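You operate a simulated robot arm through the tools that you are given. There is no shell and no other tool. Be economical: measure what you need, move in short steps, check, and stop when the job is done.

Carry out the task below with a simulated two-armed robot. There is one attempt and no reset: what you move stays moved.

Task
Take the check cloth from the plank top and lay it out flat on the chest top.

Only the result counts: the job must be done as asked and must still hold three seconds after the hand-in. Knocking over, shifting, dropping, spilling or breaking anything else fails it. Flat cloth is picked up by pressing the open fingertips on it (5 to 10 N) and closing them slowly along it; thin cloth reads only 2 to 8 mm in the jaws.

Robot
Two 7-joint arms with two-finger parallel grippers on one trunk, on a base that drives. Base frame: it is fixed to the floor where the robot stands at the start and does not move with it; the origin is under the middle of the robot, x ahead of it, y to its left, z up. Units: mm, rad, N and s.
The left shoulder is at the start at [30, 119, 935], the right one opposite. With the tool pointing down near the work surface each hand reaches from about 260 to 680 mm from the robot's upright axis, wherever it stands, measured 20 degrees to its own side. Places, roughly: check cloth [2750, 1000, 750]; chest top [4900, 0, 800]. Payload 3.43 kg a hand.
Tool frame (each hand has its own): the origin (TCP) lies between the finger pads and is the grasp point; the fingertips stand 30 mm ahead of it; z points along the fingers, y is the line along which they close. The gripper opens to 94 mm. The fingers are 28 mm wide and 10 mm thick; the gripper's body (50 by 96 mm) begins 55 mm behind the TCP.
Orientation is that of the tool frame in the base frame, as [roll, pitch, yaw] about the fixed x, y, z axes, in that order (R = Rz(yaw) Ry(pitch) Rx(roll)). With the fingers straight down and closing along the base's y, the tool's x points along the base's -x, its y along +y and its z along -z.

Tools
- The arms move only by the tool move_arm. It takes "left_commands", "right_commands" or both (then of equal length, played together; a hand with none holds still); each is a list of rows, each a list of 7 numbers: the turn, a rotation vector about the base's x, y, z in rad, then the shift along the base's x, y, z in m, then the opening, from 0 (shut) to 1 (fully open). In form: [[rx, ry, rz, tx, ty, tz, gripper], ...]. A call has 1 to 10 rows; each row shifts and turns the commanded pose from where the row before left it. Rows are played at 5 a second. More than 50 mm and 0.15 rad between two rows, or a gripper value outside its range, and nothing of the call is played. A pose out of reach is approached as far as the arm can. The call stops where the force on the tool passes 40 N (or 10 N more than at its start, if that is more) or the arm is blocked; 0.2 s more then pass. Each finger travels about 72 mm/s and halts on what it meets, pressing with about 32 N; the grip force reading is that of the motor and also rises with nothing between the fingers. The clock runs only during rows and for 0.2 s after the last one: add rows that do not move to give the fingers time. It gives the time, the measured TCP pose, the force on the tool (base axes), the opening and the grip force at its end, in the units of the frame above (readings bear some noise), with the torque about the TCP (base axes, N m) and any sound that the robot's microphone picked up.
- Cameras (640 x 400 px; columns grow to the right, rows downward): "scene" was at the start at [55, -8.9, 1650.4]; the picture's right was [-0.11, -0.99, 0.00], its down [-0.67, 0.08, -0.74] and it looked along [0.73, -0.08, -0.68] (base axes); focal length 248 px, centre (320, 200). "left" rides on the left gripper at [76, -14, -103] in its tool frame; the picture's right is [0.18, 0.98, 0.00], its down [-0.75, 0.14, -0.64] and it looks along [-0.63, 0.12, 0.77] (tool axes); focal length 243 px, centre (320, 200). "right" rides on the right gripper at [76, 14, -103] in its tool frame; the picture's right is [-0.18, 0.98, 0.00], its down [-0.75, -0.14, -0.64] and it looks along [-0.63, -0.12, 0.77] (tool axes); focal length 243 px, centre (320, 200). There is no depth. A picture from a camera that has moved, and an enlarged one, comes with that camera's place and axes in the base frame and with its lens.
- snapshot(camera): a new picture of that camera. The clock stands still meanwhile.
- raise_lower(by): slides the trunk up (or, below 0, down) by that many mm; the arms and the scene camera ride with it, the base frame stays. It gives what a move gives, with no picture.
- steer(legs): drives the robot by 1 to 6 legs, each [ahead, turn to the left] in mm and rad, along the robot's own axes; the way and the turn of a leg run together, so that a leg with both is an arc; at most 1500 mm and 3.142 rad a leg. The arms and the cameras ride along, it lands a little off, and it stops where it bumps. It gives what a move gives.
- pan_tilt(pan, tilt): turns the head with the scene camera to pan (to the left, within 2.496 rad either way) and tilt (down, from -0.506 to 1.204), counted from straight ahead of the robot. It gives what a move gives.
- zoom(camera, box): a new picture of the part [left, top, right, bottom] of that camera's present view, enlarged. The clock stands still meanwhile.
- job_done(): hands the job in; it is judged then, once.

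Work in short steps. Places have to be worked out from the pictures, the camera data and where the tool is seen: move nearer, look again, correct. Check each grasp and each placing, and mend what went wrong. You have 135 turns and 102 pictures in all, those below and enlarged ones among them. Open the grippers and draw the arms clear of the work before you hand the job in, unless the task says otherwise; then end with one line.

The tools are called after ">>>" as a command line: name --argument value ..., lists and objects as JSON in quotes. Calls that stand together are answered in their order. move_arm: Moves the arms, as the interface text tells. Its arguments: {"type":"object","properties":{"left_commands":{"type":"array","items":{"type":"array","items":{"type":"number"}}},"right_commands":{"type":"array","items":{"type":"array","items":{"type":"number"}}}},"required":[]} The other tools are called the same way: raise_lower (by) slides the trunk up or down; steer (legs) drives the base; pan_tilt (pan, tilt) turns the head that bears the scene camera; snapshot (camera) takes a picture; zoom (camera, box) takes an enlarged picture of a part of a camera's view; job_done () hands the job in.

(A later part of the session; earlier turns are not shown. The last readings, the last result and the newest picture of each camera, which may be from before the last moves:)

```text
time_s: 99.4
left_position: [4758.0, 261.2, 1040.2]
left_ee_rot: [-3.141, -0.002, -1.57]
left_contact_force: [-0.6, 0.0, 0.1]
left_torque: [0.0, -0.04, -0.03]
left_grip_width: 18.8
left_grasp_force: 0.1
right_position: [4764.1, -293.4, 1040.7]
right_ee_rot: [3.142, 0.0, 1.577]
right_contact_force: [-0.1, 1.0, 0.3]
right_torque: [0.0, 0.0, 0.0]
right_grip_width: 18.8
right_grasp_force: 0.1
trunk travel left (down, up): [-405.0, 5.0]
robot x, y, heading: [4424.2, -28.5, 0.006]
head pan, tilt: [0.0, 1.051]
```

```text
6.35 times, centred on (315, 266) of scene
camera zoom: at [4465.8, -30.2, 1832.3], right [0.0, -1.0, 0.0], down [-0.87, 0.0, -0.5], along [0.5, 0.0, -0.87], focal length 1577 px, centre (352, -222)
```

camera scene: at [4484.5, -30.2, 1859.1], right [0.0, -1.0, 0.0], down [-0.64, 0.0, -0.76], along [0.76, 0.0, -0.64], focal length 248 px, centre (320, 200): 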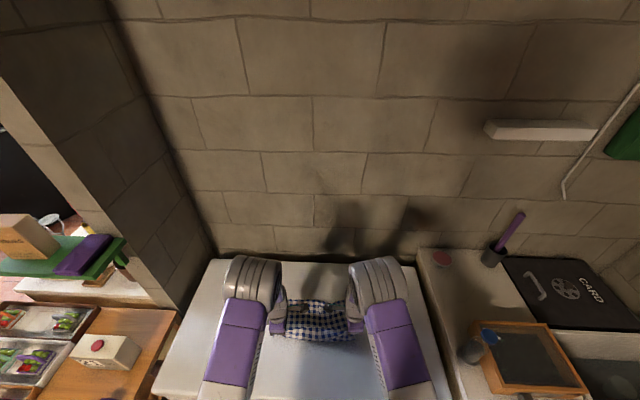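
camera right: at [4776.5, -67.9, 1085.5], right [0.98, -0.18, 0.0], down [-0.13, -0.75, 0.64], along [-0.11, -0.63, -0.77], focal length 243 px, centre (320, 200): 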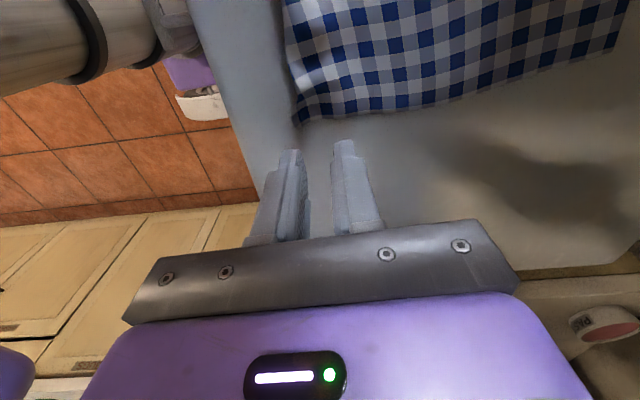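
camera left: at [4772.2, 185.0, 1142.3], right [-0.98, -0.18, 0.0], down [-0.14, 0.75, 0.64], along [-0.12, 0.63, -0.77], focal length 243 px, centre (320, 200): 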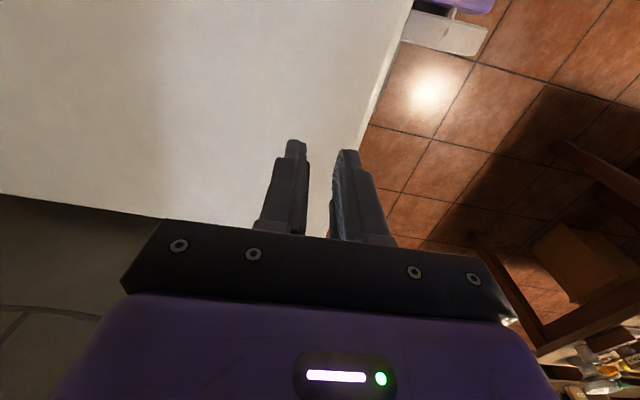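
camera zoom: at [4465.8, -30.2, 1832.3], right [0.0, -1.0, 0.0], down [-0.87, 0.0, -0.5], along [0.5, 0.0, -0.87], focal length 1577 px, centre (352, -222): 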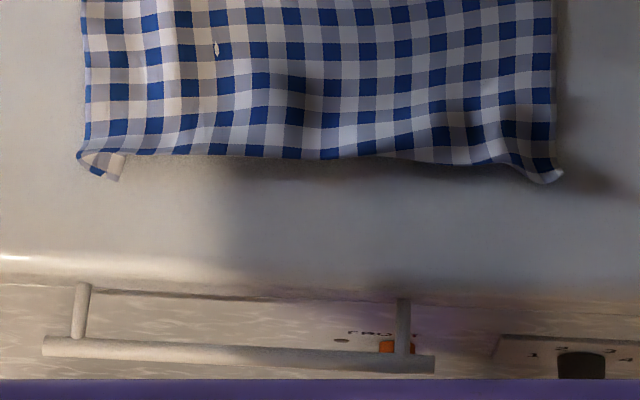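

The near ~35 mm strip has folded under the cloth. I'll regrip the clean far edge, lift the whole cloth so the strip drops free, and re-lay it moving forward. First step is to bring the hands above the far corners.

>>> move_arm --left_commands '[[0, 0, 0.04, 0.04, -0.02, -0.01, 0.3], [0, 0, 0.04, 0.04, -0.02, -0.02, 0.3], [0, 0, 0, 0.04, -0.025, -0.02, 0.3], [0, 0, 0, 0.04, -0.025, -0.02, 0.3], [0, 0, 0, 0.04, -0.02, -0.02, 0.3], [0, 0, 0, 0.018, -0.013, -0.02, 0.3], [0, 0, 0, 0, 0, -0.015, 0.3], [0, 0, 0, 0, 0, 0, 0.3]]' --right_commands '[[0, 0, 0.04, 0.042, 0.02, -0.01, 0.3], [0, 0, 0.04, 0.04, 0.03, 0, 0.3], [0, 0, 0, 0.04, 0.03, -0.01, 0.3], [0, 0, 0, 0.035, 0.03, -0.02, 0.3], [0, 0, 0, 0.035, 0.03, -0.02, 0.3], [0, 0, 0, 0.025, 0.03, -0.03, 0.3], [0, 0, 0, 0.015, 0.014, -0.035, 0.3], [0, 0, 0, 0, 0, 0, 0.3]]'

>>> snapshot --camera "left"

>>> snapshot --camera "right"

```text
refused: row 3 steps farther than a row can; nothing moved
```

```text
52 pictures are left
camera left: at [4772.2, 185.0, 1142.3], right [-0.98, -0.18, 0.0], down [-0.14, 0.75, 0.64], along [-0.12, 0.63, -0.77], focal length 243 px, centre (320, 200)
```

left: 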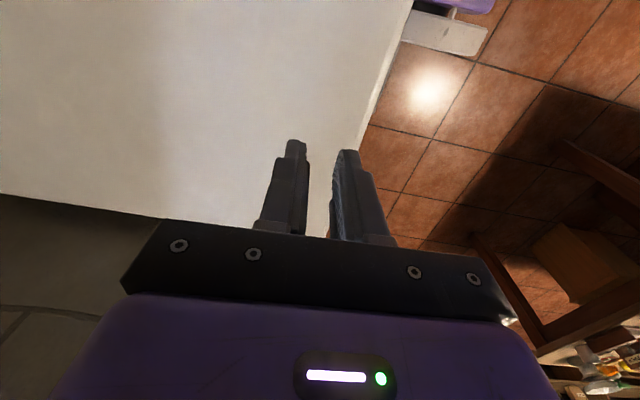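

```text
51 pictures are left
camera right: at [4778.3, -216.2, 1145.0], right [0.98, -0.18, 0.0], down [-0.14, -0.75, 0.64], along [-0.11, -0.63, -0.77], focal length 243 px, centre (320, 200)
```

right: 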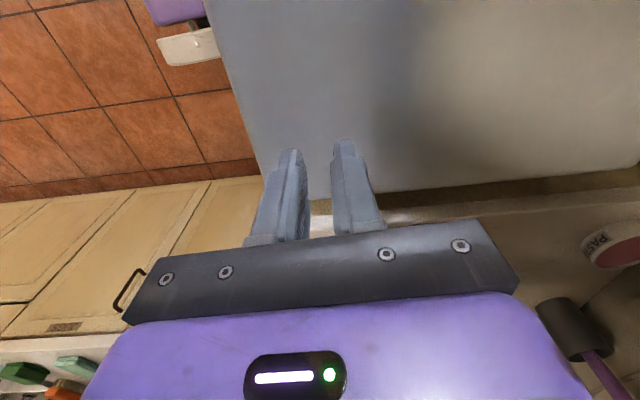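

That was refused because the steps were too long, so I'll split them smaller.

>>> move_arm --left_commands '[[0, 0, 0.04, 0.03, -0.015, -0.01, 0.3], [0, 0, 0.04, 0.03, -0.015, -0.01, 0.3], [0, 0, 0, 0.03, -0.018, -0.01, 0.3], [0, 0, 0, 0.03, -0.015, -0.015, 0.3], [0, 0, 0, 0.03, -0.015, -0.015, 0.3], [0, 0, 0, 0.03, -0.015, -0.015, 0.3], [0, 0, 0, 0.02, -0.015, -0.02, 0.3], [0, 0, 0, 0.018, -0.015, -0.02, 0.3], [0, 0, 0, 0, 0, -0.015, 0.3], [0, 0, 0, 0, 0, 0, 0.3]]' --right_commands '[[0, 0, 0.04, 0.03, 0.023, -0.01, 0.3], [0, 0, 0.04, 0.03, 0.023, -0.01, 0.3], [0, 0, 0, 0.03, 0.023, -0.01, 0.3], [0, 0, 0, 0.03, 0.023, -0.015, 0.3], [0, 0, 0, 0.03, 0.023, -0.015, 0.3], [0, 0, 0, 0.03, 0.023, -0.015, 0.3], [0, 0, 0, 0.03, 0.023, -0.02, 0.3], [0, 0, 0, 0.022, 0.023, -0.02, 0.3], [0, 0, 0, 0, 0, -0.015, 0.3], [0, 0, 0, 0, 0, 0, 0.3]]'

>>> snapshot --camera "left"

>>> snapshot --camera "right"

```text
time_s: 101.6
left_position: [4977.0, 136.8, 907.0]
left_ee_rot: [-3.141, 0.0, -1.49]
left_contact_force: [-1.0, -0.6, -0.7]
left_torque: [0.0, 0.01, 0.02]
left_grip_width: 28.2
left_grasp_force: 0.1
right_position: [4995.8, -111.7, 911.4]
right_ee_rot: [-3.14, 0.001, 1.657]
right_contact_force: [0.1, -0.2, 0.2]
right_torque: [0.03, 0.01, 0.01]
right_grip_width: 28.0
right_grasp_force: 0.0
trunk travel left (down, up): [-405.0, 5.0]
robot x, y, heading: [4426.2, -30.7, 0.004]
head pan, tilt: [0.0, 1.051]
```

```text
50 pictures are left
camera left: at [4996.0, 62.1, 1009.6], right [-0.97, -0.26, 0.0], down [-0.2, 0.74, 0.64], along [-0.17, 0.62, -0.77], focal length 243 px, centre (320, 200)
```

left: 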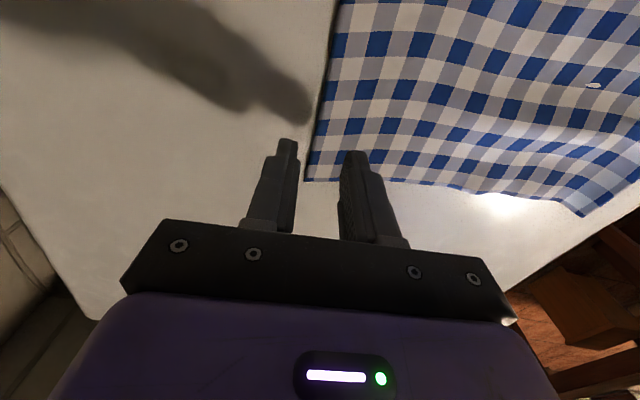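

```text
49 pictures are left
camera right: at [5003.9, -34.7, 1014.8], right [1.0, -0.1, 0.0], down [-0.07, -0.76, 0.64], along [-0.06, -0.64, -0.77], focal length 243 px, centre (320, 200)
```

right: 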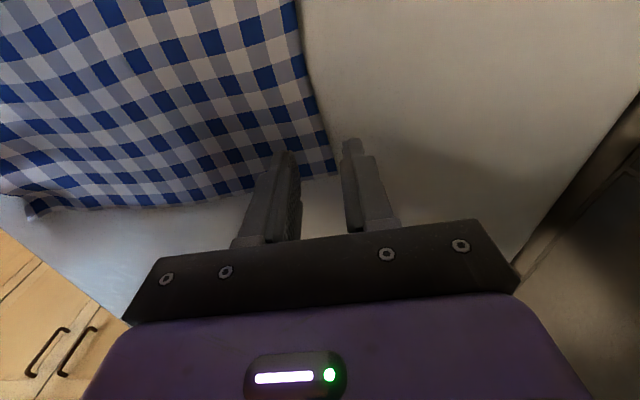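

The corners are at L(4977,169) and R(5008,−142). I'll trim left by −7 mm in x and descend to near contact.

>>> move_arm --left_commands '[[0, 0, 0, -0.007, 0, 0, 0.35], [0, 0, 0, 0, 0, -0.01, 0.35], [0, 0, 0, 0, 0, -0.01, 0.35], [0, 0, 0, 0, 0, -0.001, 0.35], [0, 0, 0, 0, 0, 0, 0.35]]' --right_commands '[[0, 0, 0, 0, 0, 0, 0.35], [0, 0, 0, 0, 0, -0.012, 0.35], [0, 0, 0, 0, 0, -0.012, 0.35], [0, 0, 0, 0, 0, -0.001, 0.35], [0, 0, 0, 0, 0, 0, 0.35]]'

```text
time_s: 102.8
left_position: [4970.9, 137.9, 888.3]
left_ee_rot: [-3.141, 0.0, -1.494]
left_contact_force: [-0.1, -0.6, 0.8]
left_torque: [0.01, -0.01, 0.02]
left_grip_width: 33.1
left_grasp_force: 0.0
right_position: [4994.9, -111.6, 886.8]
right_ee_rot: [-3.141, 0.002, 1.658]
right_contact_force: [-0.3, -0.5, -0.5]
right_torque: [0.0, 0.02, 0.03]
right_grip_width: 33.1
right_grasp_force: 0.0
trunk travel left (down, up): [-405.0, 5.0]
robot x, y, heading: [4424.0, -31.4, 0.004]
head pan, tilt: [0.0, 1.051]
```

>>> move_arm --left_commands '[[0, 0, 0, 0, 0, -0.002, 0.35], [0, 0, 0, 0, 0, -0.0015, 0.35], [0, 0, 0, 0, 0, 0, 0.35]]' --right_commands '[[0, 0, 0, 0, 0, -0.002, 0.35], [0, 0, 0, 0, 0, -0.001, 0.35], [0, 0, 0, 0, 0, 0, 0.35]]'

```text
time_s: 103.6
left_position: [4970.8, 136.7, 886.0]
left_ee_rot: [-3.141, 0.002, -1.491]
left_contact_force: [0.6, -0.2, 0.8]
left_torque: [0.0, 0.0, -0.01]
left_grip_width: 32.9
left_grasp_force: 0.1
right_position: [4996.3, -111.6, 882.3]
right_ee_rot: [-3.14, 0.001, 1.658]
right_contact_force: [0.1, 0.0, -0.1]
right_torque: [0.02, -0.02, 0.02]
right_grip_width: 32.7
right_grasp_force: 0.0
trunk travel left (down, up): [-405.0, 5.0]
robot x, y, heading: [4430.0, -30.6, 0.005]
head pan, tilt: [0.0, 1.051]
```

No contact yet, so I'll go a bit lower.

>>> move_arm --left_commands '[[0, 0, 0, 0, 0, -0.0015, 0.35], [0, 0, 0, 0, 0, -0.001, 0.35], [0, 0, 0, 0, 0, 0, 0.35]]' --right_commands '[[0, 0, 0, 0, 0, -0.0015, 0.35], [0, 0, 0, 0, 0, -0.001, 0.35], [0, 0, 0, 0, 0, 0, 0.35]]'

```text
time_s: 104.4
left_position: [4971.7, 137.2, 882.5]
left_ee_rot: [-3.141, 0.001, -1.492]
left_contact_force: [-0.4, 0.2, 0.5]
left_torque: [-0.01, 0.01, -0.01]
left_grip_width: 33.0
left_grasp_force: 0.1
right_position: [4994.1, -112.0, 878.8]
right_ee_rot: [-3.141, -0.001, 1.658]
right_contact_force: [0.1, 0.5, 0.8]
right_torque: [-0.02, 0.0, -0.01]
right_grip_width: 32.9
right_grasp_force: 0.0
trunk travel left (down, up): [-405.0, 5.0]
robot x, y, heading: [4430.0, -29.9, 0.005]
head pan, tilt: [0.0, 1.051]
```

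>>> move_arm --left_commands '[[0, 0, 0, 0, 0, -0.002, 0.35], [0, 0, 0, 0, 0, -0.002, 0.35], [0, 0, 0, 0, 0, 0, 0.35]]' --right_commands '[[0, 0, 0, 0, 0, -0.002, 0.35], [0, 0, 0, 0, 0, 0, 0.35], [0, 0, 0, 0, 0, 0, 0.35]]'

```text
time_s: 105.2
left_position: [4971.5, 137.4, 882.4]
left_ee_rot: [-3.138, 0.0, -1.492]
left_contact_force: [-0.2, 0.5, 15.3]
left_torque: [0.12, 0.35, -0.03]
left_grip_width: 32.8
left_grasp_force: 0.1
right_position: [4993.3, -111.0, 879.7]
right_ee_rot: [3.137, -0.001, 1.658]
right_contact_force: [2.3, 0.1, 11.1]
right_torque: [0.1, 0.17, -0.03]
right_grip_width: 31.6
right_grasp_force: 0.0
trunk travel left (down, up): [-405.0, 5.0]
robot x, y, heading: [4429.0, -30.6, 0.001]
head pan, tilt: [0.0, 1.051]
```

Contact is at TCP z≈881, with forces of 15 and 11 N. I'll ease left slightly and close slowly.

>>> move_arm --left_commands '[[0, 0, 0, 0, 0, 0.001, 0.35], [0, 0, 0, 0, 0, 0, 0.3], [0, 0, 0, 0, 0, 0, 0.25], [0, 0, 0, 0, 0, 0, 0.2], [0, 0, 0, 0, 0, 0, 0.15], [0, 0, 0, 0, 0, 0, 0.1], [0, 0, 0, 0, 0, 0, 0.05], [0, 0, 0, 0, 0, 0, 0.02], [0, 0, 0, 0, 0, 0, 0], [0, 0, 0, 0, 0, 0, 0]]' --right_commands '[[0, 0, 0, 0, 0, 0, 0.35], [0, 0, 0, 0, 0, 0, 0.3], [0, 0, 0, 0, 0, 0, 0.25], [0, 0, 0, 0, 0, 0, 0.2], [0, 0, 0, 0, 0, 0, 0.15], [0, 0, 0, 0, 0, 0, 0.1], [0, 0, 0, 0, 0, 0, 0.05], [0, 0, 0, 0, 0, 0, 0.02], [0, 0, 0, 0, 0, 0, 0], [0, 0, 0, 0, 0, 0, 0]]'

>>> snapshot --camera "left"

>>> snapshot --camera "right"

```text
time_s: 107.4
left_position: [4969.5, 136.1, 882.3]
left_ee_rot: [-3.139, -0.001, -1.491]
left_contact_force: [0.5, -0.2, 0.4]
left_torque: [-0.02, -0.03, -0.01]
left_grip_width: 1.6
left_grasp_force: 31.5
right_position: [4992.0, -112.0, 880.3]
right_ee_rot: [3.141, 0.0, 1.658]
right_contact_force: [-10.1, -3.2, 27.2]
right_torque: [0.19, 0.56, 0.09]
right_grip_width: 13.3
right_grasp_force: 31.4
trunk travel left (down, up): [-405.0, 5.0]
robot x, y, heading: [4428.4, -30.6, 0.007]
head pan, tilt: [0.0, 1.051]
```

```text
48 pictures are left
camera left: at [4988.1, 62.3, 984.5], right [-0.97, -0.26, 0.0], down [-0.2, 0.74, 0.64], along [-0.17, 0.62, -0.77], focal length 243 px, centre (320, 200)
```

left: 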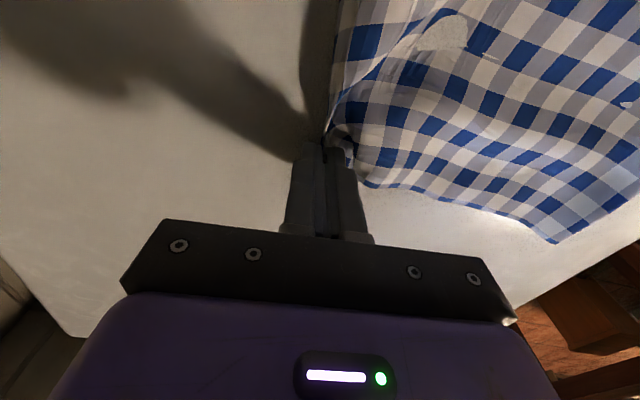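

```text
47 pictures are left
camera right: at [5000.0, -34.4, 983.7], right [1.0, -0.1, 0.0], down [-0.08, -0.76, 0.64], along [-0.06, -0.64, -0.77], focal length 243 px, centre (320, 200)
```

right: 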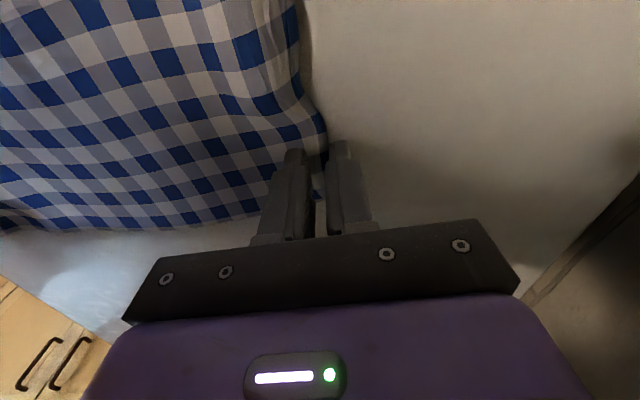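

Left pinched 1.6 mm, while right is jammed at 13 mm by excess pressure. I'll raise right 1–2 mm to let it close.

>>> move_arm --left_commands '[[0, 0, 0, 0, 0, 0, 0], [0, 0, 0, 0, 0, 0, 0], [0, 0, 0, 0, 0, 0, 0]]' --right_commands '[[0, 0, 0, 0, 0, 0.001, 0], [0, 0, 0, 0, 0, 0.001, 0], [0, 0, 0, 0, 0, 0, 0]]'

```text
time_s: 108.2
left_position: [4970.5, 138.0, 882.6]
left_ee_rot: [-3.14, -0.001, -1.492]
left_contact_force: [-1.4, 0.9, 4.3]
left_torque: [-0.03, 0.04, -0.01]
left_grip_width: 1.7
left_grasp_force: 31.4
right_position: [4993.5, -112.4, 880.8]
right_ee_rot: [-3.141, 0.002, 1.659]
right_contact_force: [-4.1, -2.1, 9.5]
right_torque: [0.02, 0.29, 0.06]
right_grip_width: 13.5
right_grasp_force: 31.8
trunk travel left (down, up): [-405.0, 5.0]
robot x, y, heading: [4425.7, -27.4, -0.001]
head pan, tilt: [0.0, 1.051]
```

>>> move_arm --left_commands '[[0, 0, 0, 0, 0, 0.006, 0], [0, 0, 0, 0, 0, 0.006, 0], [0, 0, 0, 0, 0, 0, 0]]' --right_commands '[[0, 0, 0, 0, 0, 0.006, 0], [0, 0, 0, 0, 0, 0.006, 0], [0, 0, 0, 0, 0, 0, 0]]'

>>> zoom --camera "right" --box '[240, 80, 400, 240]'

>>> zoom --camera "left" --box '[240, 80, 400, 240]'

```text
time_s: 109.0
left_position: [4972.0, 138.0, 892.3]
left_ee_rot: [3.141, 0.0, -1.493]
left_contact_force: [0.2, 0.7, -0.4]
left_torque: [0.05, 0.0, 0.0]
left_grip_width: 1.6
left_grasp_force: 32.6
right_position: [4994.8, -110.5, 891.7]
right_ee_rot: [-3.14, 0.001, 1.657]
right_contact_force: [0.0, -0.1, 0.0]
right_torque: [0.0, 0.04, -0.02]
right_grip_width: 13.4
right_grasp_force: 32.1
trunk travel left (down, up): [-405.0, 5.0]
robot x, y, heading: [4429.7, -28.2, 0.003]
head pan, tilt: [0.0, 1.051]
```

```text
2.50 times, centred on (320, 160) of right
camera zoom: at [5002.7, -33.6, 995.4], right [1.0, -0.1, 0.0], down [-0.07, -0.76, 0.64], along [-0.06, -0.64, -0.77], focal length 606 px, centre (320, 300)
```

zoom: 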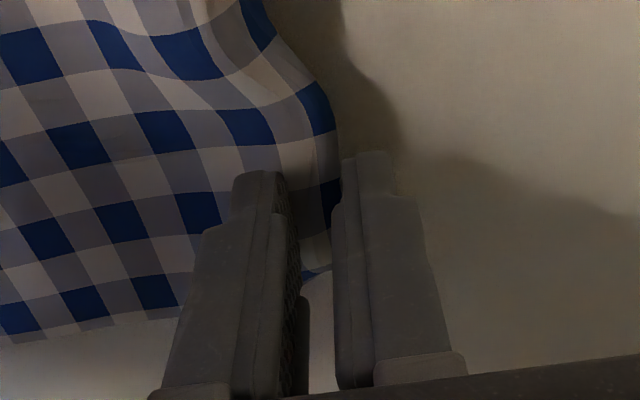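

```text
2.50 times, centred on (320, 160) of left
camera zoom: at [4991.2, 62.5, 994.2], right [-0.97, -0.26, 0.0], down [-0.2, 0.74, 0.64], along [-0.17, 0.62, -0.77], focal length 606 px, centre (320, 300)
```

zoom: 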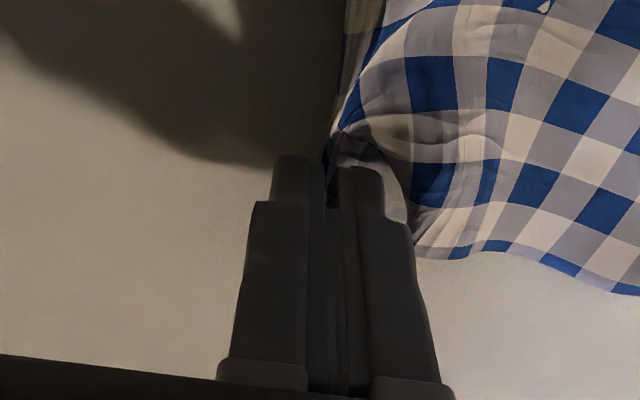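

Right holds a thicker bunch, and both seem to hold. I'll lift 60 mm and check.

>>> move_arm --left_commands '[[0, 0, 0, 0, 0, 0.015, 0], [0, 0, 0, 0, 0, 0.015, 0], [0, 0, 0, 0, 0, 0.015, 0], [0, 0, 0, 0, 0, 0.015, 0], [0, 0, 0, 0, 0, 0, 0]]' --right_commands '[[0, 0, 0, 0, 0, 0.015, 0], [0, 0, 0, 0, 0, 0.015, 0], [0, 0, 0, 0, 0, 0.015, 0], [0, 0, 0, 0, 0, 0.015, 0], [0, 0, 0, 0, 0, 0, 0]]'

>>> snapshot --camera "right"

>>> zoom --camera "scene" --box '[220, 170, 420, 295]'

```text
time_s: 110.2
left_position: [4971.0, 137.2, 953.5]
left_ee_rot: [3.141, 0.002, -1.493]
left_contact_force: [0.5, 0.6, 0.0]
left_torque: [-0.02, -0.01, 0.03]
left_grip_width: 1.7
left_grasp_force: 32.2
right_position: [4993.6, -111.8, 950.8]
right_ee_rot: [-3.142, 0.002, 1.658]
right_contact_force: [-0.3, -0.3, -0.6]
right_torque: [0.02, -0.01, 0.01]
right_grip_width: 13.3
right_grasp_force: 32.1
trunk travel left (down, up): [-405.0, 5.0]
robot x, y, heading: [4425.8, -33.5, 0.001]
head pan, tilt: [0.0, 1.051]
```

```text
44 pictures are left
camera right: at [5001.6, -34.2, 1055.1], right [1.0, -0.1, 0.0], down [-0.07, -0.76, 0.64], along [-0.06, -0.64, -0.77], focal length 243 px, centre (320, 200)
```

right: 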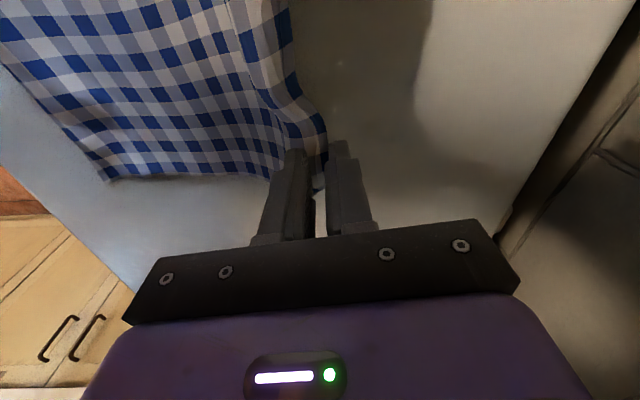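

```text
3.20 times, centred on (320, 232) of scene
camera zoom: at [4466.4, -30.2, 1832.2], right [0.0, -1.0, 0.0], down [-0.87, 0.0, -0.5], along [0.5, 0.0, -0.87], focal length 795 px, centre (320, 96)
```

zoom: 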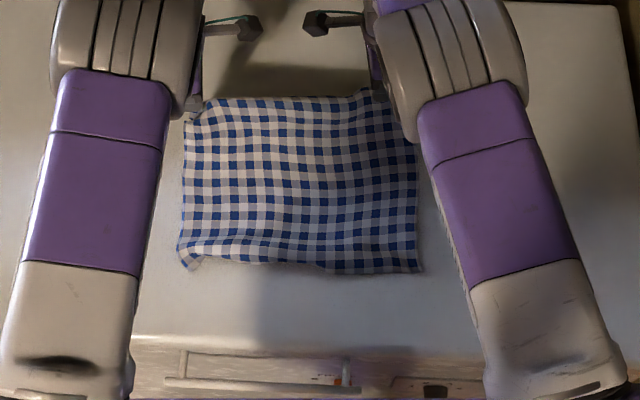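

Both hold. I'll lift the whole cloth clear of the surface so the under-folded strip can drop.

>>> move_arm --left_commands '[[0, 0, 0, 0, 0, 0.025, 0], [0, 0, 0, 0, 0, 0.025, 0], [0, 0, 0, 0, 0, 0.025, 0], [0, 0, 0, 0, 0, 0.025, 0], [0, 0, 0, 0, 0, 0.025, 0], [0, 0, 0, 0, 0, 0.025, 0], [0, 0, 0, 0, 0, 0.025, 0], [0, 0, 0, 0, 0, 0.025, 0], [0, 0, 0, 0, 0, 0.025, 0], [0, 0, 0, 0, 0, 0, 0]]' --right_commands '[[0, 0, 0, 0, 0, 0.025, 0], [0, 0, 0, 0, 0, 0.025, 0], [0, 0, 0, 0, 0, 0.025, 0], [0, 0, 0, 0, 0, 0.025, 0], [0, 0, 0, 0, 0, 0.025, 0], [0, 0, 0, 0, 0, 0.025, 0], [0, 0, 0, 0, 0, 0.025, 0], [0, 0, 0, 0, 0, 0.025, 0], [0, 0, 0, 0, 0, 0.025, 0], [0, 0, 0, 0, 0, 0, 0]]'

>>> pan_tilt --pan 0.0 --tilt 0.85

>>> zoom --camera "scene" --box '[220, 160, 420, 285]'

>>> snapshot --camera "left"

```text
time_s: 112.4
left_position: [4969.7, 139.0, 1176.8]
left_ee_rot: [3.141, 0.001, -1.489]
left_contact_force: [0.9, -0.4, 0.5]
left_torque: [-0.02, 0.0, 0.03]
left_grip_width: 1.6
left_grasp_force: 31.9
right_position: [4993.4, -111.6, 1178.1]
right_ee_rot: [-3.141, 0.003, 1.66]
right_contact_force: [-0.4, 0.3, -0.6]
right_torque: [-0.01, -0.03, -0.02]
right_grip_width: 13.2
right_grasp_force: 31.5
trunk travel left (down, up): [-405.0, 5.0]
robot x, y, heading: [4426.8, -28.1, 0.004]
head pan, tilt: [0.0, 1.051]
```

```text
time_s: 113.1
left_position: [4969.6, 137.9, 1176.8]
left_ee_rot: [3.141, 0.001, -1.493]
left_contact_force: [0.6, 0.1, -1.0]
left_torque: [0.0, -0.01, 0.05]
left_grip_width: 1.8
left_grasp_force: 31.7
right_position: [4993.3, -111.7, 1177.9]
right_ee_rot: [-3.141, 0.002, 1.658]
right_contact_force: [0.5, 0.3, -0.8]
right_torque: [-0.03, 0.0, 0.01]
right_grip_width: 13.2
right_grasp_force: 32.1
trunk travel left (down, up): [-405.0, 5.0]
robot x, y, heading: [4427.6, -31.4, 0.0]
head pan, tilt: [0.0, 0.85]
```

```text
3.20 times, centred on (320, 222) of scene
camera zoom: at [4477.6, -30.2, 1846.8], right [0.0, -1.0, 0.0], down [-0.75, 0.0, -0.66], along [0.66, 0.0, -0.75], focal length 795 px, centre (320, 128)
```

zoom: 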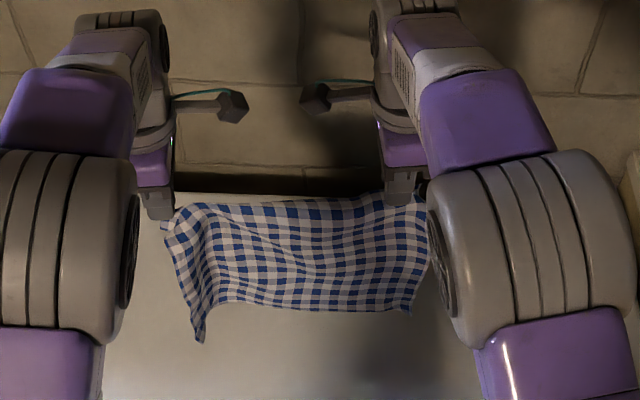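

```text
41 pictures are left
camera left: at [4988.7, 63.4, 1279.5], right [-0.97, -0.26, 0.0], down [-0.2, 0.74, 0.64], along [-0.17, 0.62, -0.77], focal length 243 px, centre (320, 200)
```

left: 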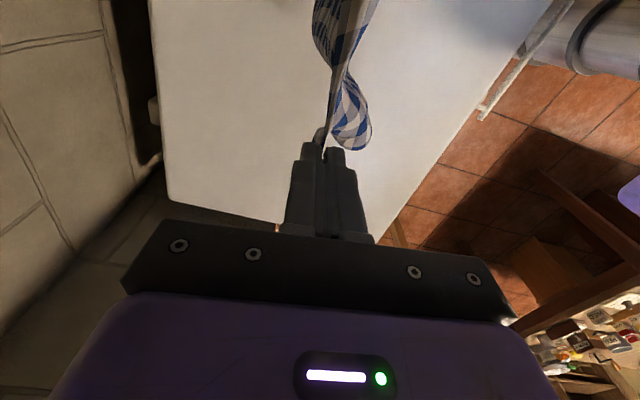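

>>> zoom --camera "scene" --box '[262, 210, 362, 272]'

```text
6.40 times, centred on (312, 241) of scene
camera zoom: at [4477.6, -30.2, 1846.8], right [0.0, -1.0, 0.0], down [-0.75, 0.0, -0.66], along [0.66, 0.0, -0.75], focal length 1589 px, centre (371, -62)
```

zoom: 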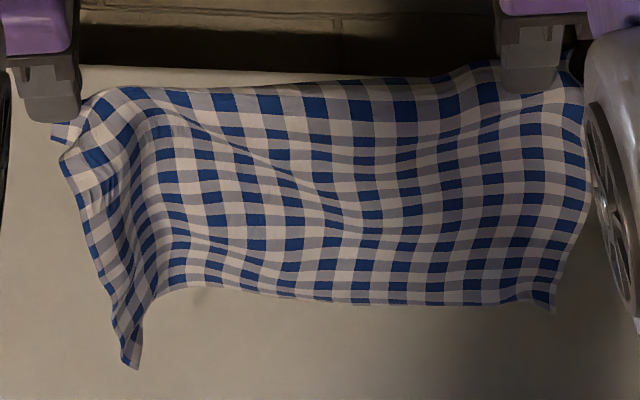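

The strip appears unfolded now. I'll bring the hands back to x≈4790 and square them up, ready to re-lay from the near edge forward.

>>> move_arm --left_commands '[[0, 0, -0.04, -0.02, 0, 0, 0], [0, 0, -0.04, -0.02, 0, 0, 0], [0, 0, 0, -0.02, 0, 0, 0], [0, 0, 0, -0.02, 0, 0, 0], [0, 0, 0, -0.02, 0, 0, 0], [0, 0, 0, -0.02, 0, 0, 0], [0, 0, 0, -0.02, 0, 0, 0], [0, 0, 0, -0.02, 0, 0, 0], [0, 0, 0, -0.02, 0.0, 0, 0], [0, 0, 0, 0, 0, 0, 0]]' --right_commands '[[0, 0, -0.04, -0.0226, 0, 0, 0], [0, 0, -0.04, -0.0226, 0, 0, 0], [0, 0, 0, -0.0226, 0, 0, 0], [0, 0, 0, -0.0226, 0, 0, 0], [0, 0, 0, -0.0226, 0, 0, 0], [0, 0, 0, -0.0226, 0, 0, 0], [0, 0, 0, -0.0226, 0, 0, 0], [0, 0, 0, -0.0226, 0, 0, 0], [0, 0, 0, -0.0226, -0.001, 0, 0], [0, 0, 0, 0, 0, 0, 0]]'

>>> snapshot --camera "left"

>>> snapshot --camera "scene"

```text
time_s: 115.3
left_position: [4790.7, 137.9, 1174.2]
left_ee_rot: [3.139, 0.002, -1.57]
left_contact_force: [-0.3, 0.1, 0.5]
left_torque: [0.0, 0.01, 0.03]
left_grip_width: 1.4
left_grasp_force: 31.8
right_position: [4791.8, -112.2, 1175.9]
right_ee_rot: [-3.14, 0.001, 1.578]
right_contact_force: [-0.6, -0.2, -0.4]
right_torque: [0.01, 0.06, 0.02]
right_grip_width: 13.1
right_grasp_force: 32.3
trunk travel left (down, up): [-405.0, 5.0]
robot x, y, heading: [4424.9, -31.6, -0.001]
head pan, tilt: [0.0, 0.85]
```

```text
39 pictures are left
camera left: at [4805.1, 61.2, 1277.8], right [-0.98, -0.18, 0.0], down [-0.14, 0.75, 0.64], along [-0.12, 0.63, -0.77], focal length 243 px, centre (320, 200)
```

left: 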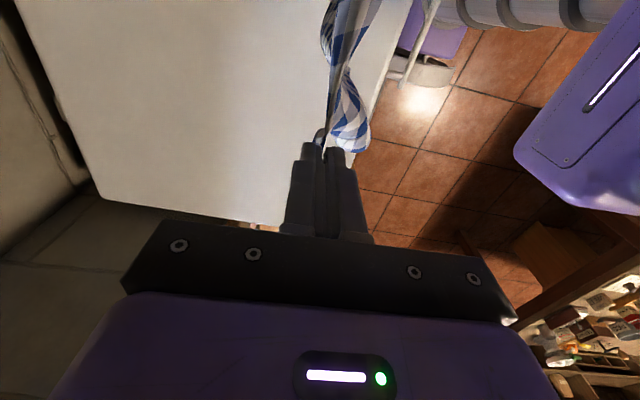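

```text
38 pictures are left
camera scene: at [4479.1, -30.2, 1846.7], right [0.0, -1.0, 0.0], down [-0.75, 0.0, -0.66], along [0.66, 0.0, -0.75], focal length 248 px, centre (320, 200)
```

scene: 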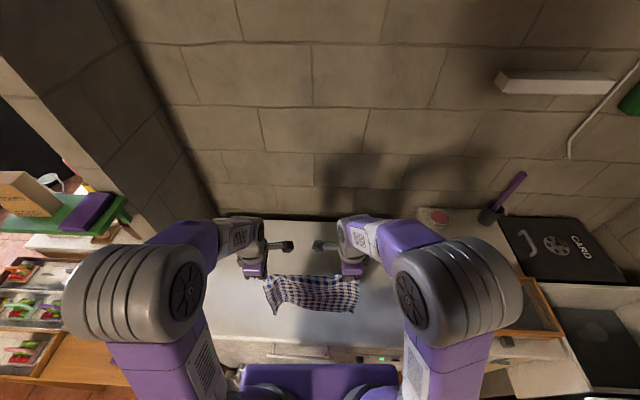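

I'm ready to re-lay. I'll lower and then move forward and down.

>>> move_arm --left_commands '[[0, 0, 0, 0, 0, -0.02, 0], [0, 0, 0, 0, 0, -0.018, 0], [0, 0, 0, 0.004, 0, -0.012, 0], [0, 0, 0, 0.01, 0, -0.011, 0], [0, 0, 0, 0.011, 0, -0.011, 0], [0, 0, 0, 0.011, 0, -0.011, 0], [0, 0, 0, 0.011, 0, -0.011, 0], [0, 0, 0, 0.011, 0, -0.011, 0], [0, 0, 0, 0.011, 0, -0.011, 0], [0, 0, 0, 0, 0, 0, 0]]' --right_commands '[[0, 0, 0, 0, 0, -0.02, 0], [0, 0, 0, 0, 0, -0.018, 0], [0, 0, 0, 0.004, 0, -0.012, 0], [0, 0, 0, 0.01, 0, -0.011, 0], [0, 0, 0, 0.011, 0, -0.011, 0], [0, 0, 0, 0.011, 0, -0.011, 0], [0, 0, 0, 0.011, 0, -0.011, 0], [0, 0, 0, 0.011, 0, -0.011, 0], [0, 0, 0, 0.011, 0, -0.011, 0], [0, 0, 0, 0, 0, 0, 0]]'

>>> zoom --camera "scene" --box '[230, 225, 390, 325]'

>>> snapshot --camera "left"

```text
time_s: 117.5
left_position: [4858.4, 137.3, 1060.2]
left_ee_rot: [3.141, -0.001, -1.571]
left_contact_force: [0.4, -0.5, -0.9]
left_torque: [-0.02, -0.01, 0.04]
left_grip_width: 1.5
left_grasp_force: 31.9
right_position: [4858.6, -113.9, 1061.8]
right_ee_rot: [3.14, 0.001, 1.578]
right_contact_force: [-0.8, 0.5, 0.8]
right_torque: [0.01, 0.01, -0.01]
right_grip_width: 13.3
right_grasp_force: 31.8
trunk travel left (down, up): [-405.0, 5.0]
robot x, y, heading: [4424.5, -31.7, -0.005]
head pan, tilt: [0.0, 0.85]
```

```text
4.00 times, centred on (310, 275) of scene
camera zoom: at [4476.7, -30.2, 1846.9], right [0.0, -1.0, 0.0], down [-0.75, 0.0, -0.66], along [0.66, 0.0, -0.75], focal length 993 px, centre (360, -100)
```

zoom: 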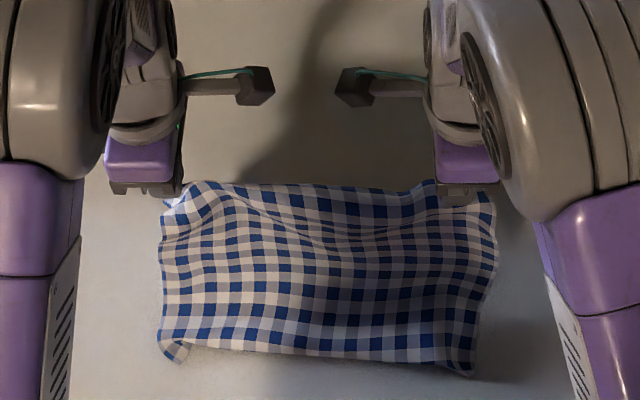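

```text
36 pictures are left
camera left: at [4872.8, 61.2, 1163.0], right [-0.98, -0.18, 0.0], down [-0.14, 0.75, 0.64], along [-0.12, 0.63, -0.77], focal length 243 px, centre (320, 200)
```

left: 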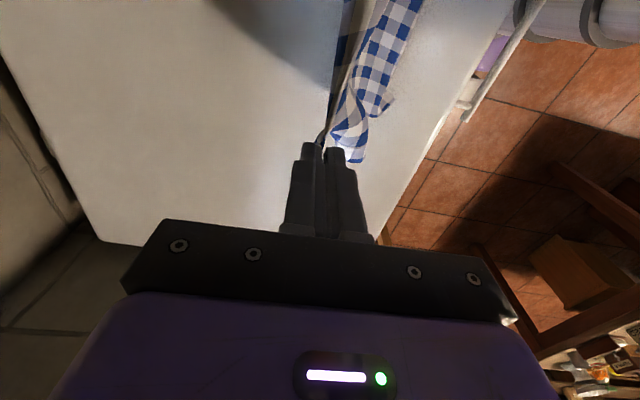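

I need to verify that the near strip is really unfolded, so I'll zoom in on the near edge.

>>> zoom --camera "scene" --box '[262, 266, 358, 326]'

```text
6.67 times, centred on (310, 296) of scene
camera zoom: at [4476.7, -30.2, 1846.9], right [0.0, -1.0, 0.0], down [-0.75, 0.0, -0.66], along [0.66, 0.0, -0.75], focal length 1656 px, centre (387, -440)
```

zoom: 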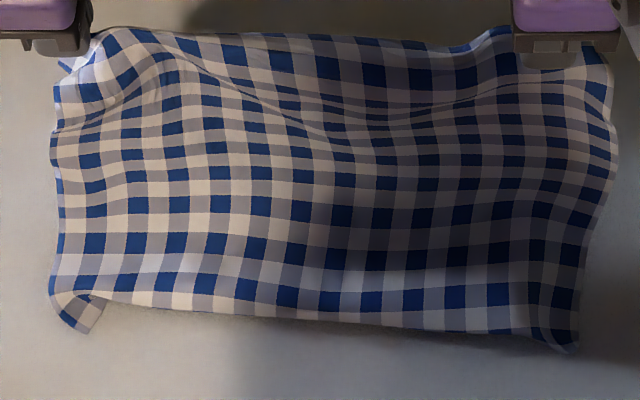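

The near edge cuts across the check pattern obliquely, so it's still folded there. I'll lift the cloth back up clear of the surface and inspect the hanging edge closely.

>>> move_arm --left_commands '[[0, 0, 0, 0, 0, 0.03, 0], [0, 0, 0, 0, 0, 0.03, 0], [0, 0, 0, 0, 0, 0.03, 0], [0, 0, 0, 0, 0, 0.03, 0], [0, 0, 0, 0, 0, 0.03, 0], [0, 0, 0, 0, 0, 0, 0], [0, 0, 0, 0, 0, 0, 0], [0, 0, 0, 0, 0, 0, 0]]' --right_commands '[[0, 0, 0, 0, 0, 0.03, 0], [0, 0, 0, 0, 0, 0.03, 0], [0, 0, 0, 0, 0, 0.03, 0], [0, 0, 0, 0, 0, 0.03, 0], [0, 0, 0, 0, 0, 0.03, 0], [0, 0, 0, 0, 0, 0, 0], [0, 0, 0, 0, 0, 0, 0], [0, 0, 0, 0, 0, 0, 0]]'

>>> zoom --camera "scene" --box '[255, 240, 367, 310]'

```text
time_s: 119.3
left_position: [4860.6, 138.7, 1209.9]
left_ee_rot: [-3.141, 0.0, -1.572]
left_contact_force: [1.7, -0.6, -0.3]
left_torque: [0.01, -0.02, 0.02]
left_grip_width: 1.5
left_grasp_force: 32.1
right_position: [4860.7, -113.2, 1208.3]
right_ee_rot: [-3.142, 0.002, 1.578]
right_contact_force: [0.3, -0.3, -0.2]
right_torque: [0.01, 0.01, 0.0]
right_grip_width: 13.1
right_grasp_force: 31.5
trunk travel left (down, up): [-405.0, 5.0]
robot x, y, heading: [4426.0, -31.0, 0.003]
head pan, tilt: [0.0, 0.85]
```

```text
5.71 times, centred on (311, 275) of scene
camera zoom: at [4477.7, -30.2, 1846.8], right [0.0, -1.0, 0.0], down [-0.75, 0.0, -0.66], along [0.66, 0.0, -0.75], focal length 1419 px, centre (371, -229)
```

zoom: 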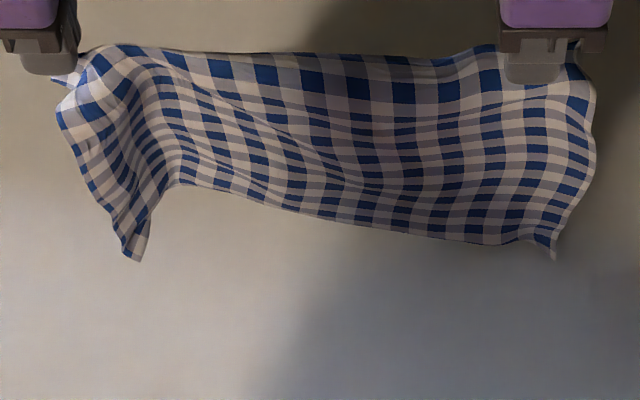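

The middle of the bottom edge is still folded behind while the corners hang. I'll shake it up and down to drop the fold.

>>> move_arm --left_commands '[[0, 0, 0, 0, 0, -0.03, 0], [0, 0, 0, 0, 0, 0.049, 0], [0, 0, 0, 0, 0, -0.049, 0], [0, 0, 0, 0, 0, 0.049, 0], [0, 0, 0, -0.049, 0, 0, 0], [0, 0, 0, 0.049, 0, 0, 0], [0, 0, 0, -0.049, 0, 0, 0], [0, 0, 0, 0.049, 0, 0, 0], [0, 0, 0, 0, 0, 0, 0], [0, 0, 0, 0, 0, 0, 0]]' --right_commands '[[0, 0, 0, 0, 0, -0.03, 0], [0, 0, 0, 0, 0, 0.049, 0], [0, 0, 0, 0, 0, -0.049, 0], [0, 0, 0, 0, 0, 0.049, 0], [0, 0, 0, -0.049, 0, 0, 0], [0, 0, 0, 0.049, 0, 0, 0], [0, 0, 0, -0.049, 0, 0, 0], [0, 0, 0, 0.049, 0, 0, 0], [0, 0, 0, 0, 0, 0, 0], [0, 0, 0, 0, 0, 0, 0]]'

>>> zoom --camera "scene" --box '[255, 230, 367, 300]'

```text
time_s: 121.5
left_position: [4857.9, 137.7, 1231.6]
left_ee_rot: [-3.14, 0.001, -1.571]
left_contact_force: [0.0, 0.0, 0.5]
left_torque: [-0.01, -0.03, 0.05]
left_grip_width: 1.7
left_grasp_force: 31.5
right_position: [4854.3, -112.8, 1228.6]
right_ee_rot: [3.14, -0.001, 1.578]
right_contact_force: [0.0, 0.6, 0.2]
right_torque: [0.02, -0.01, -0.03]
right_grip_width: 13.2
right_grasp_force: 31.8
trunk travel left (down, up): [-405.0, 5.0]
robot x, y, heading: [4426.0, -32.7, 0.002]
head pan, tilt: [0.0, 0.85]
```

```text
5.71 times, centred on (311, 265) of scene
camera zoom: at [4474.5, -30.0, 1847.0], right [0.0, -1.0, 0.0], down [-0.75, 0.0, -0.66], along [0.66, 0.0, -0.75], focal length 1419 px, centre (371, -171)
```

zoom: 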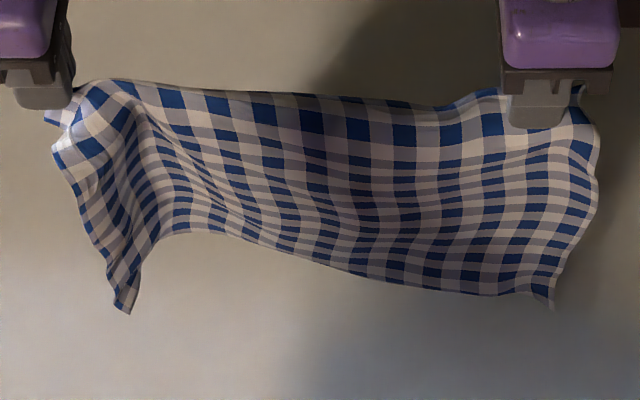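

I want a more frontal view of the cloth, so I'll raise the hands 200 mm and move them forward.

>>> move_arm --left_commands '[[0, 0, 0, 0.012, 0, 0.03, 0], [0, 0, 0, 0.012, 0, 0.03, 0], [0, 0, 0, 0.012, 0, 0.03, 0], [0, 0, 0, 0.012, 0, 0.03, 0], [0, 0, 0, 0.012, 0, 0.03, 0], [0, 0, 0, 0.012, 0, 0.03, 0], [0, 0, 0, 0, 0, 0, 0], [0, 0, 0, 0, 0, 0, 0], [0, 0, 0, 0, 0, 0, 0]]' --right_commands '[[0, 0, 0, 0.012, 0, 0.03, 0], [0, 0, 0, 0.012, 0, 0.03, 0], [0, 0, 0, 0.012, 0, 0.03, 0], [0, 0, 0, 0.012, 0, 0.03, 0], [0, 0, 0, 0.012, 0, 0.03, 0], [0, 0, 0, 0.012, 0, 0.03, 0], [0, 0, 0, 0, 0, 0, 0], [0, 0, 0, 0, 0, 0, 0], [0, 0, 0, 0, 0, 0, 0]]'

>>> zoom --camera "scene" --box '[240, 160, 384, 250]'

```text
time_s: 123.5
left_position: [4929.8, 137.6, 1410.0]
left_ee_rot: [3.14, 0.002, -1.571]
left_contact_force: [0.7, 0.2, 0.3]
left_torque: [0.01, 0.03, 0.04]
left_grip_width: 1.6
left_grasp_force: 31.8
right_position: [4931.2, -110.2, 1409.2]
right_ee_rot: [3.14, 0.002, 1.579]
right_contact_force: [-0.3, 0.1, -0.4]
right_torque: [0.0, 0.02, 0.03]
right_grip_width: 13.2
right_grasp_force: 32.4
trunk travel left (down, up): [-405.0, 5.0]
robot x, y, heading: [4430.9, -29.8, -0.001]
head pan, tilt: [0.0, 0.85]
```

```text
4.44 times, centred on (312, 205) of scene
camera zoom: at [4477.7, -30.1, 1846.8], right [0.0, -1.0, 0.0], down [-0.75, 0.0, -0.66], along [0.66, 0.0, -0.75], focal length 1104 px, centre (356, 178)
```

zoom: 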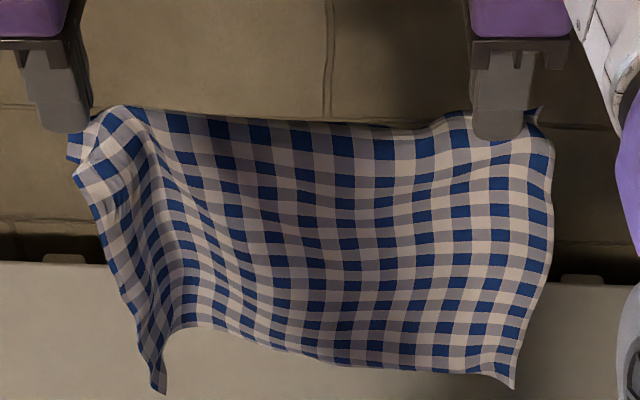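

>>> zoom --camera "scene" --box '[262, 215, 318, 250]'

>>> zoom --camera "scene" --box '[308, 215, 364, 250]'

```text
11.43 times, centred on (290, 232) of scene
camera zoom: at [4477.7, -30.1, 1846.8], right [0.0, -1.0, 0.0], down [-0.75, 0.0, -0.66], along [0.66, 0.0, -0.75], focal length 2838 px, centre (663, -171)
```

zoom: 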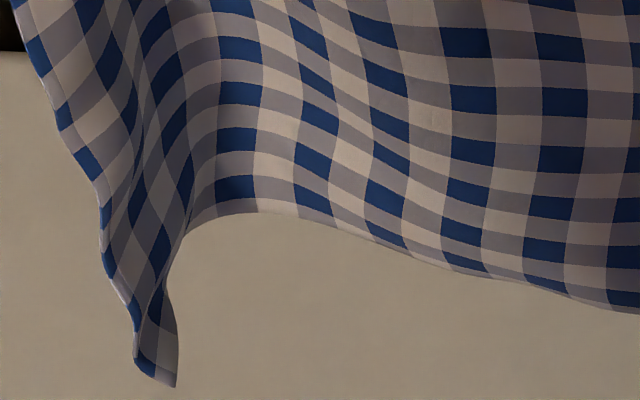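

```text
11.43 times, centred on (336, 232) of scene
camera zoom: at [4477.7, -30.1, 1846.8], right [0.0, -1.0, 0.0], down [-0.75, 0.0, -0.66], along [0.66, 0.0, -0.75], focal length 2838 px, centre (137, -171)
```

zoom: 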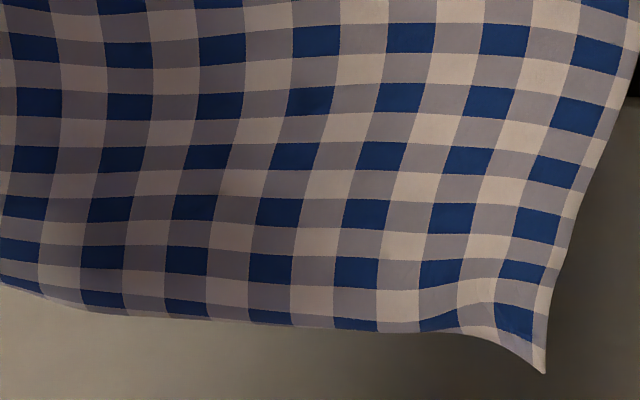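

The hem still curls back about 20 mm. I'll unroll it by letting the bottom lightly touch near the front of the chest and dragging it forward. First I'll bring the hands to x≈4725, z≈1135.

>>> move_arm --left_commands '[[0, 0, 0, -0.025, 0, -0.034, 0], [0, 0, 0, -0.025, 0, -0.034, 0], [0, 0, 0, -0.025, 0, -0.034, 0], [0, 0, 0, -0.025, 0, -0.034, 0], [0, 0, 0, -0.025, 0, -0.034, 0], [0, 0, 0, -0.025, 0, -0.034, 0], [0, 0, 0, -0.025, 0, -0.034, 0], [0, 0, 0, -0.03, 0, -0.034, 0], [0, 0, 0, 0, 0, 0, 0], [0, 0, 0, 0, 0, 0, 0]]' --right_commands '[[0, 0, 0, -0.025, 0, -0.034, 0], [0, 0, 0, -0.025, 0, -0.034, 0], [0, 0, 0, -0.025, 0, -0.034, 0], [0, 0, 0, -0.025, 0, -0.034, 0], [0, 0, 0, -0.025, 0, -0.034, 0], [0, 0, 0, -0.025, 0, -0.034, 0], [0, 0, 0, -0.025, 0, -0.034, 0], [0, 0, 0, -0.03, 0, -0.034, 0], [0, 0, 0, 0, 0, 0, 0], [0, 0, 0, 0, 0, 0, 0]]'

>>> pan_tilt --pan 0.0 --tilt 1.05

>>> zoom --camera "scene" --box '[230, 200, 390, 300]'

```text
time_s: 125.7
left_position: [4727.2, 136.6, 1138.2]
left_ee_rot: [-3.139, 0.001, -1.573]
left_contact_force: [0.0, 0.0, 0.4]
left_torque: [0.0, 0.01, 0.06]
left_grip_width: 1.7
left_grasp_force: 32.1
right_position: [4723.6, -112.7, 1138.1]
right_ee_rot: [-3.141, 0.004, 1.578]
right_contact_force: [0.2, 0.7, -0.3]
right_torque: [0.01, -0.01, -0.03]
right_grip_width: 13.4
right_grasp_force: 32.4
trunk travel left (down, up): [-405.0, 5.0]
robot x, y, heading: [4430.0, -33.2, 0.002]
head pan, tilt: [0.0, 0.85]
```

```text
time_s: 126.5
left_position: [4727.7, 136.2, 1138.4]
left_ee_rot: [3.141, -0.001, -1.571]
left_contact_force: [0.3, -0.4, -1.2]
left_torque: [-0.01, -0.02, 0.05]
left_grip_width: 1.8
left_grasp_force: 32.0
right_position: [4723.8, -113.1, 1136.4]
right_ee_rot: [-3.141, 0.002, 1.576]
right_contact_force: [-0.4, 0.7, -0.1]
right_torque: [0.0, 0.03, 0.01]
right_grip_width: 13.3
right_grasp_force: 32.2
trunk travel left (down, up): [-405.0, 5.0]
robot x, y, heading: [4428.0, -29.4, 0.001]
head pan, tilt: [0.0, 1.051]
```

```text
4.00 times, centred on (310, 250) of scene
camera zoom: at [4465.9, -30.2, 1832.3], right [0.0, -1.0, 0.0], down [-0.87, 0.0, -0.5], along [0.5, 0.0, -0.87], focal length 993 px, centre (360, 0)
```

zoom: 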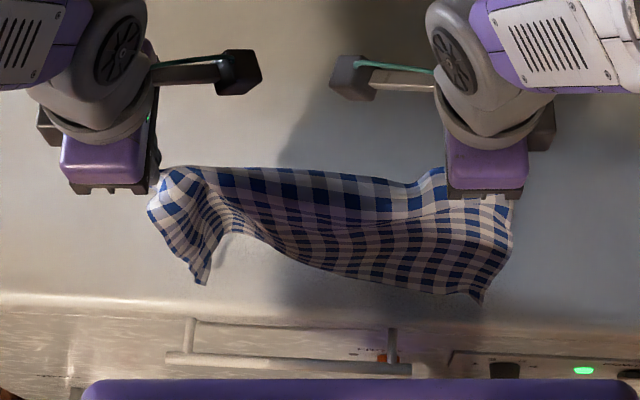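

Now I'll lower to light contact and drag forward at constant height.

>>> move_arm --left_commands '[[0, 0, 0, 0.002, 0, -0.012, 0], [0, 0, 0, 0.01, 0, -0.012, 0], [0, 0, 0, 0.012, 0, -0.008, 0], [0, 0, 0, 0.012, 0, 0, 0], [0, 0, 0, 0.012, 0, 0, 0], [0, 0, 0, 0.012, 0, 0, 0], [0, 0, 0, 0.012, 0, 0, 0], [0, 0, 0, 0.012, 0, 0, 0], [0, 0, 0, 0, 0, 0, 0]]' --right_commands '[[0, 0, 0, 0.005, 0, -0.012, 0], [0, 0, 0, 0.011, 0, -0.012, 0], [0, 0, 0, 0.012, 0, -0.008, 0], [0, 0, 0, 0.012, 0, 0, 0], [0, 0, 0, 0.012, 0, 0, 0], [0, 0, 0, 0.012, 0, 0, 0], [0, 0, 0, 0.012, 0, 0, 0], [0, 0, 0, 0.012, 0, 0, 0], [0, 0, 0, 0, 0, 0, 0]]'

>>> zoom --camera "scene" --box '[254, 220, 366, 290]'

```text
time_s: 128.5
left_position: [4811.8, 137.1, 1108.2]
left_ee_rot: [-3.141, 0.0, -1.571]
left_contact_force: [0.4, -0.4, -0.2]
left_torque: [0.03, -0.03, 0.03]
left_grip_width: 1.8
left_grasp_force: 32.1
right_position: [4814.6, -113.9, 1108.0]
right_ee_rot: [3.141, 0.002, 1.578]
right_contact_force: [-1.0, 0.6, -0.5]
right_torque: [0.0, 0.03, 0.0]
right_grip_width: 13.2
right_grasp_force: 32.0
trunk travel left (down, up): [-405.0, 5.0]
robot x, y, heading: [4426.1, -28.7, 0.002]
head pan, tilt: [0.0, 1.051]
```

```text
5.71 times, centred on (310, 255) of scene
camera zoom: at [4465.2, -30.1, 1832.3], right [0.0, -1.0, 0.0], down [-0.87, 0.0, -0.5], along [0.5, 0.0, -0.87], focal length 1419 px, centre (377, -114)
```

zoom: 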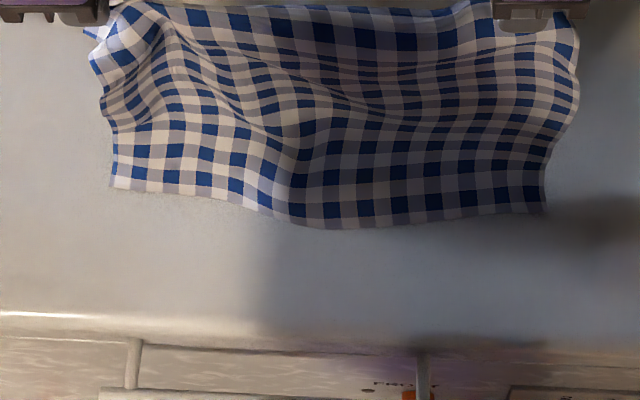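

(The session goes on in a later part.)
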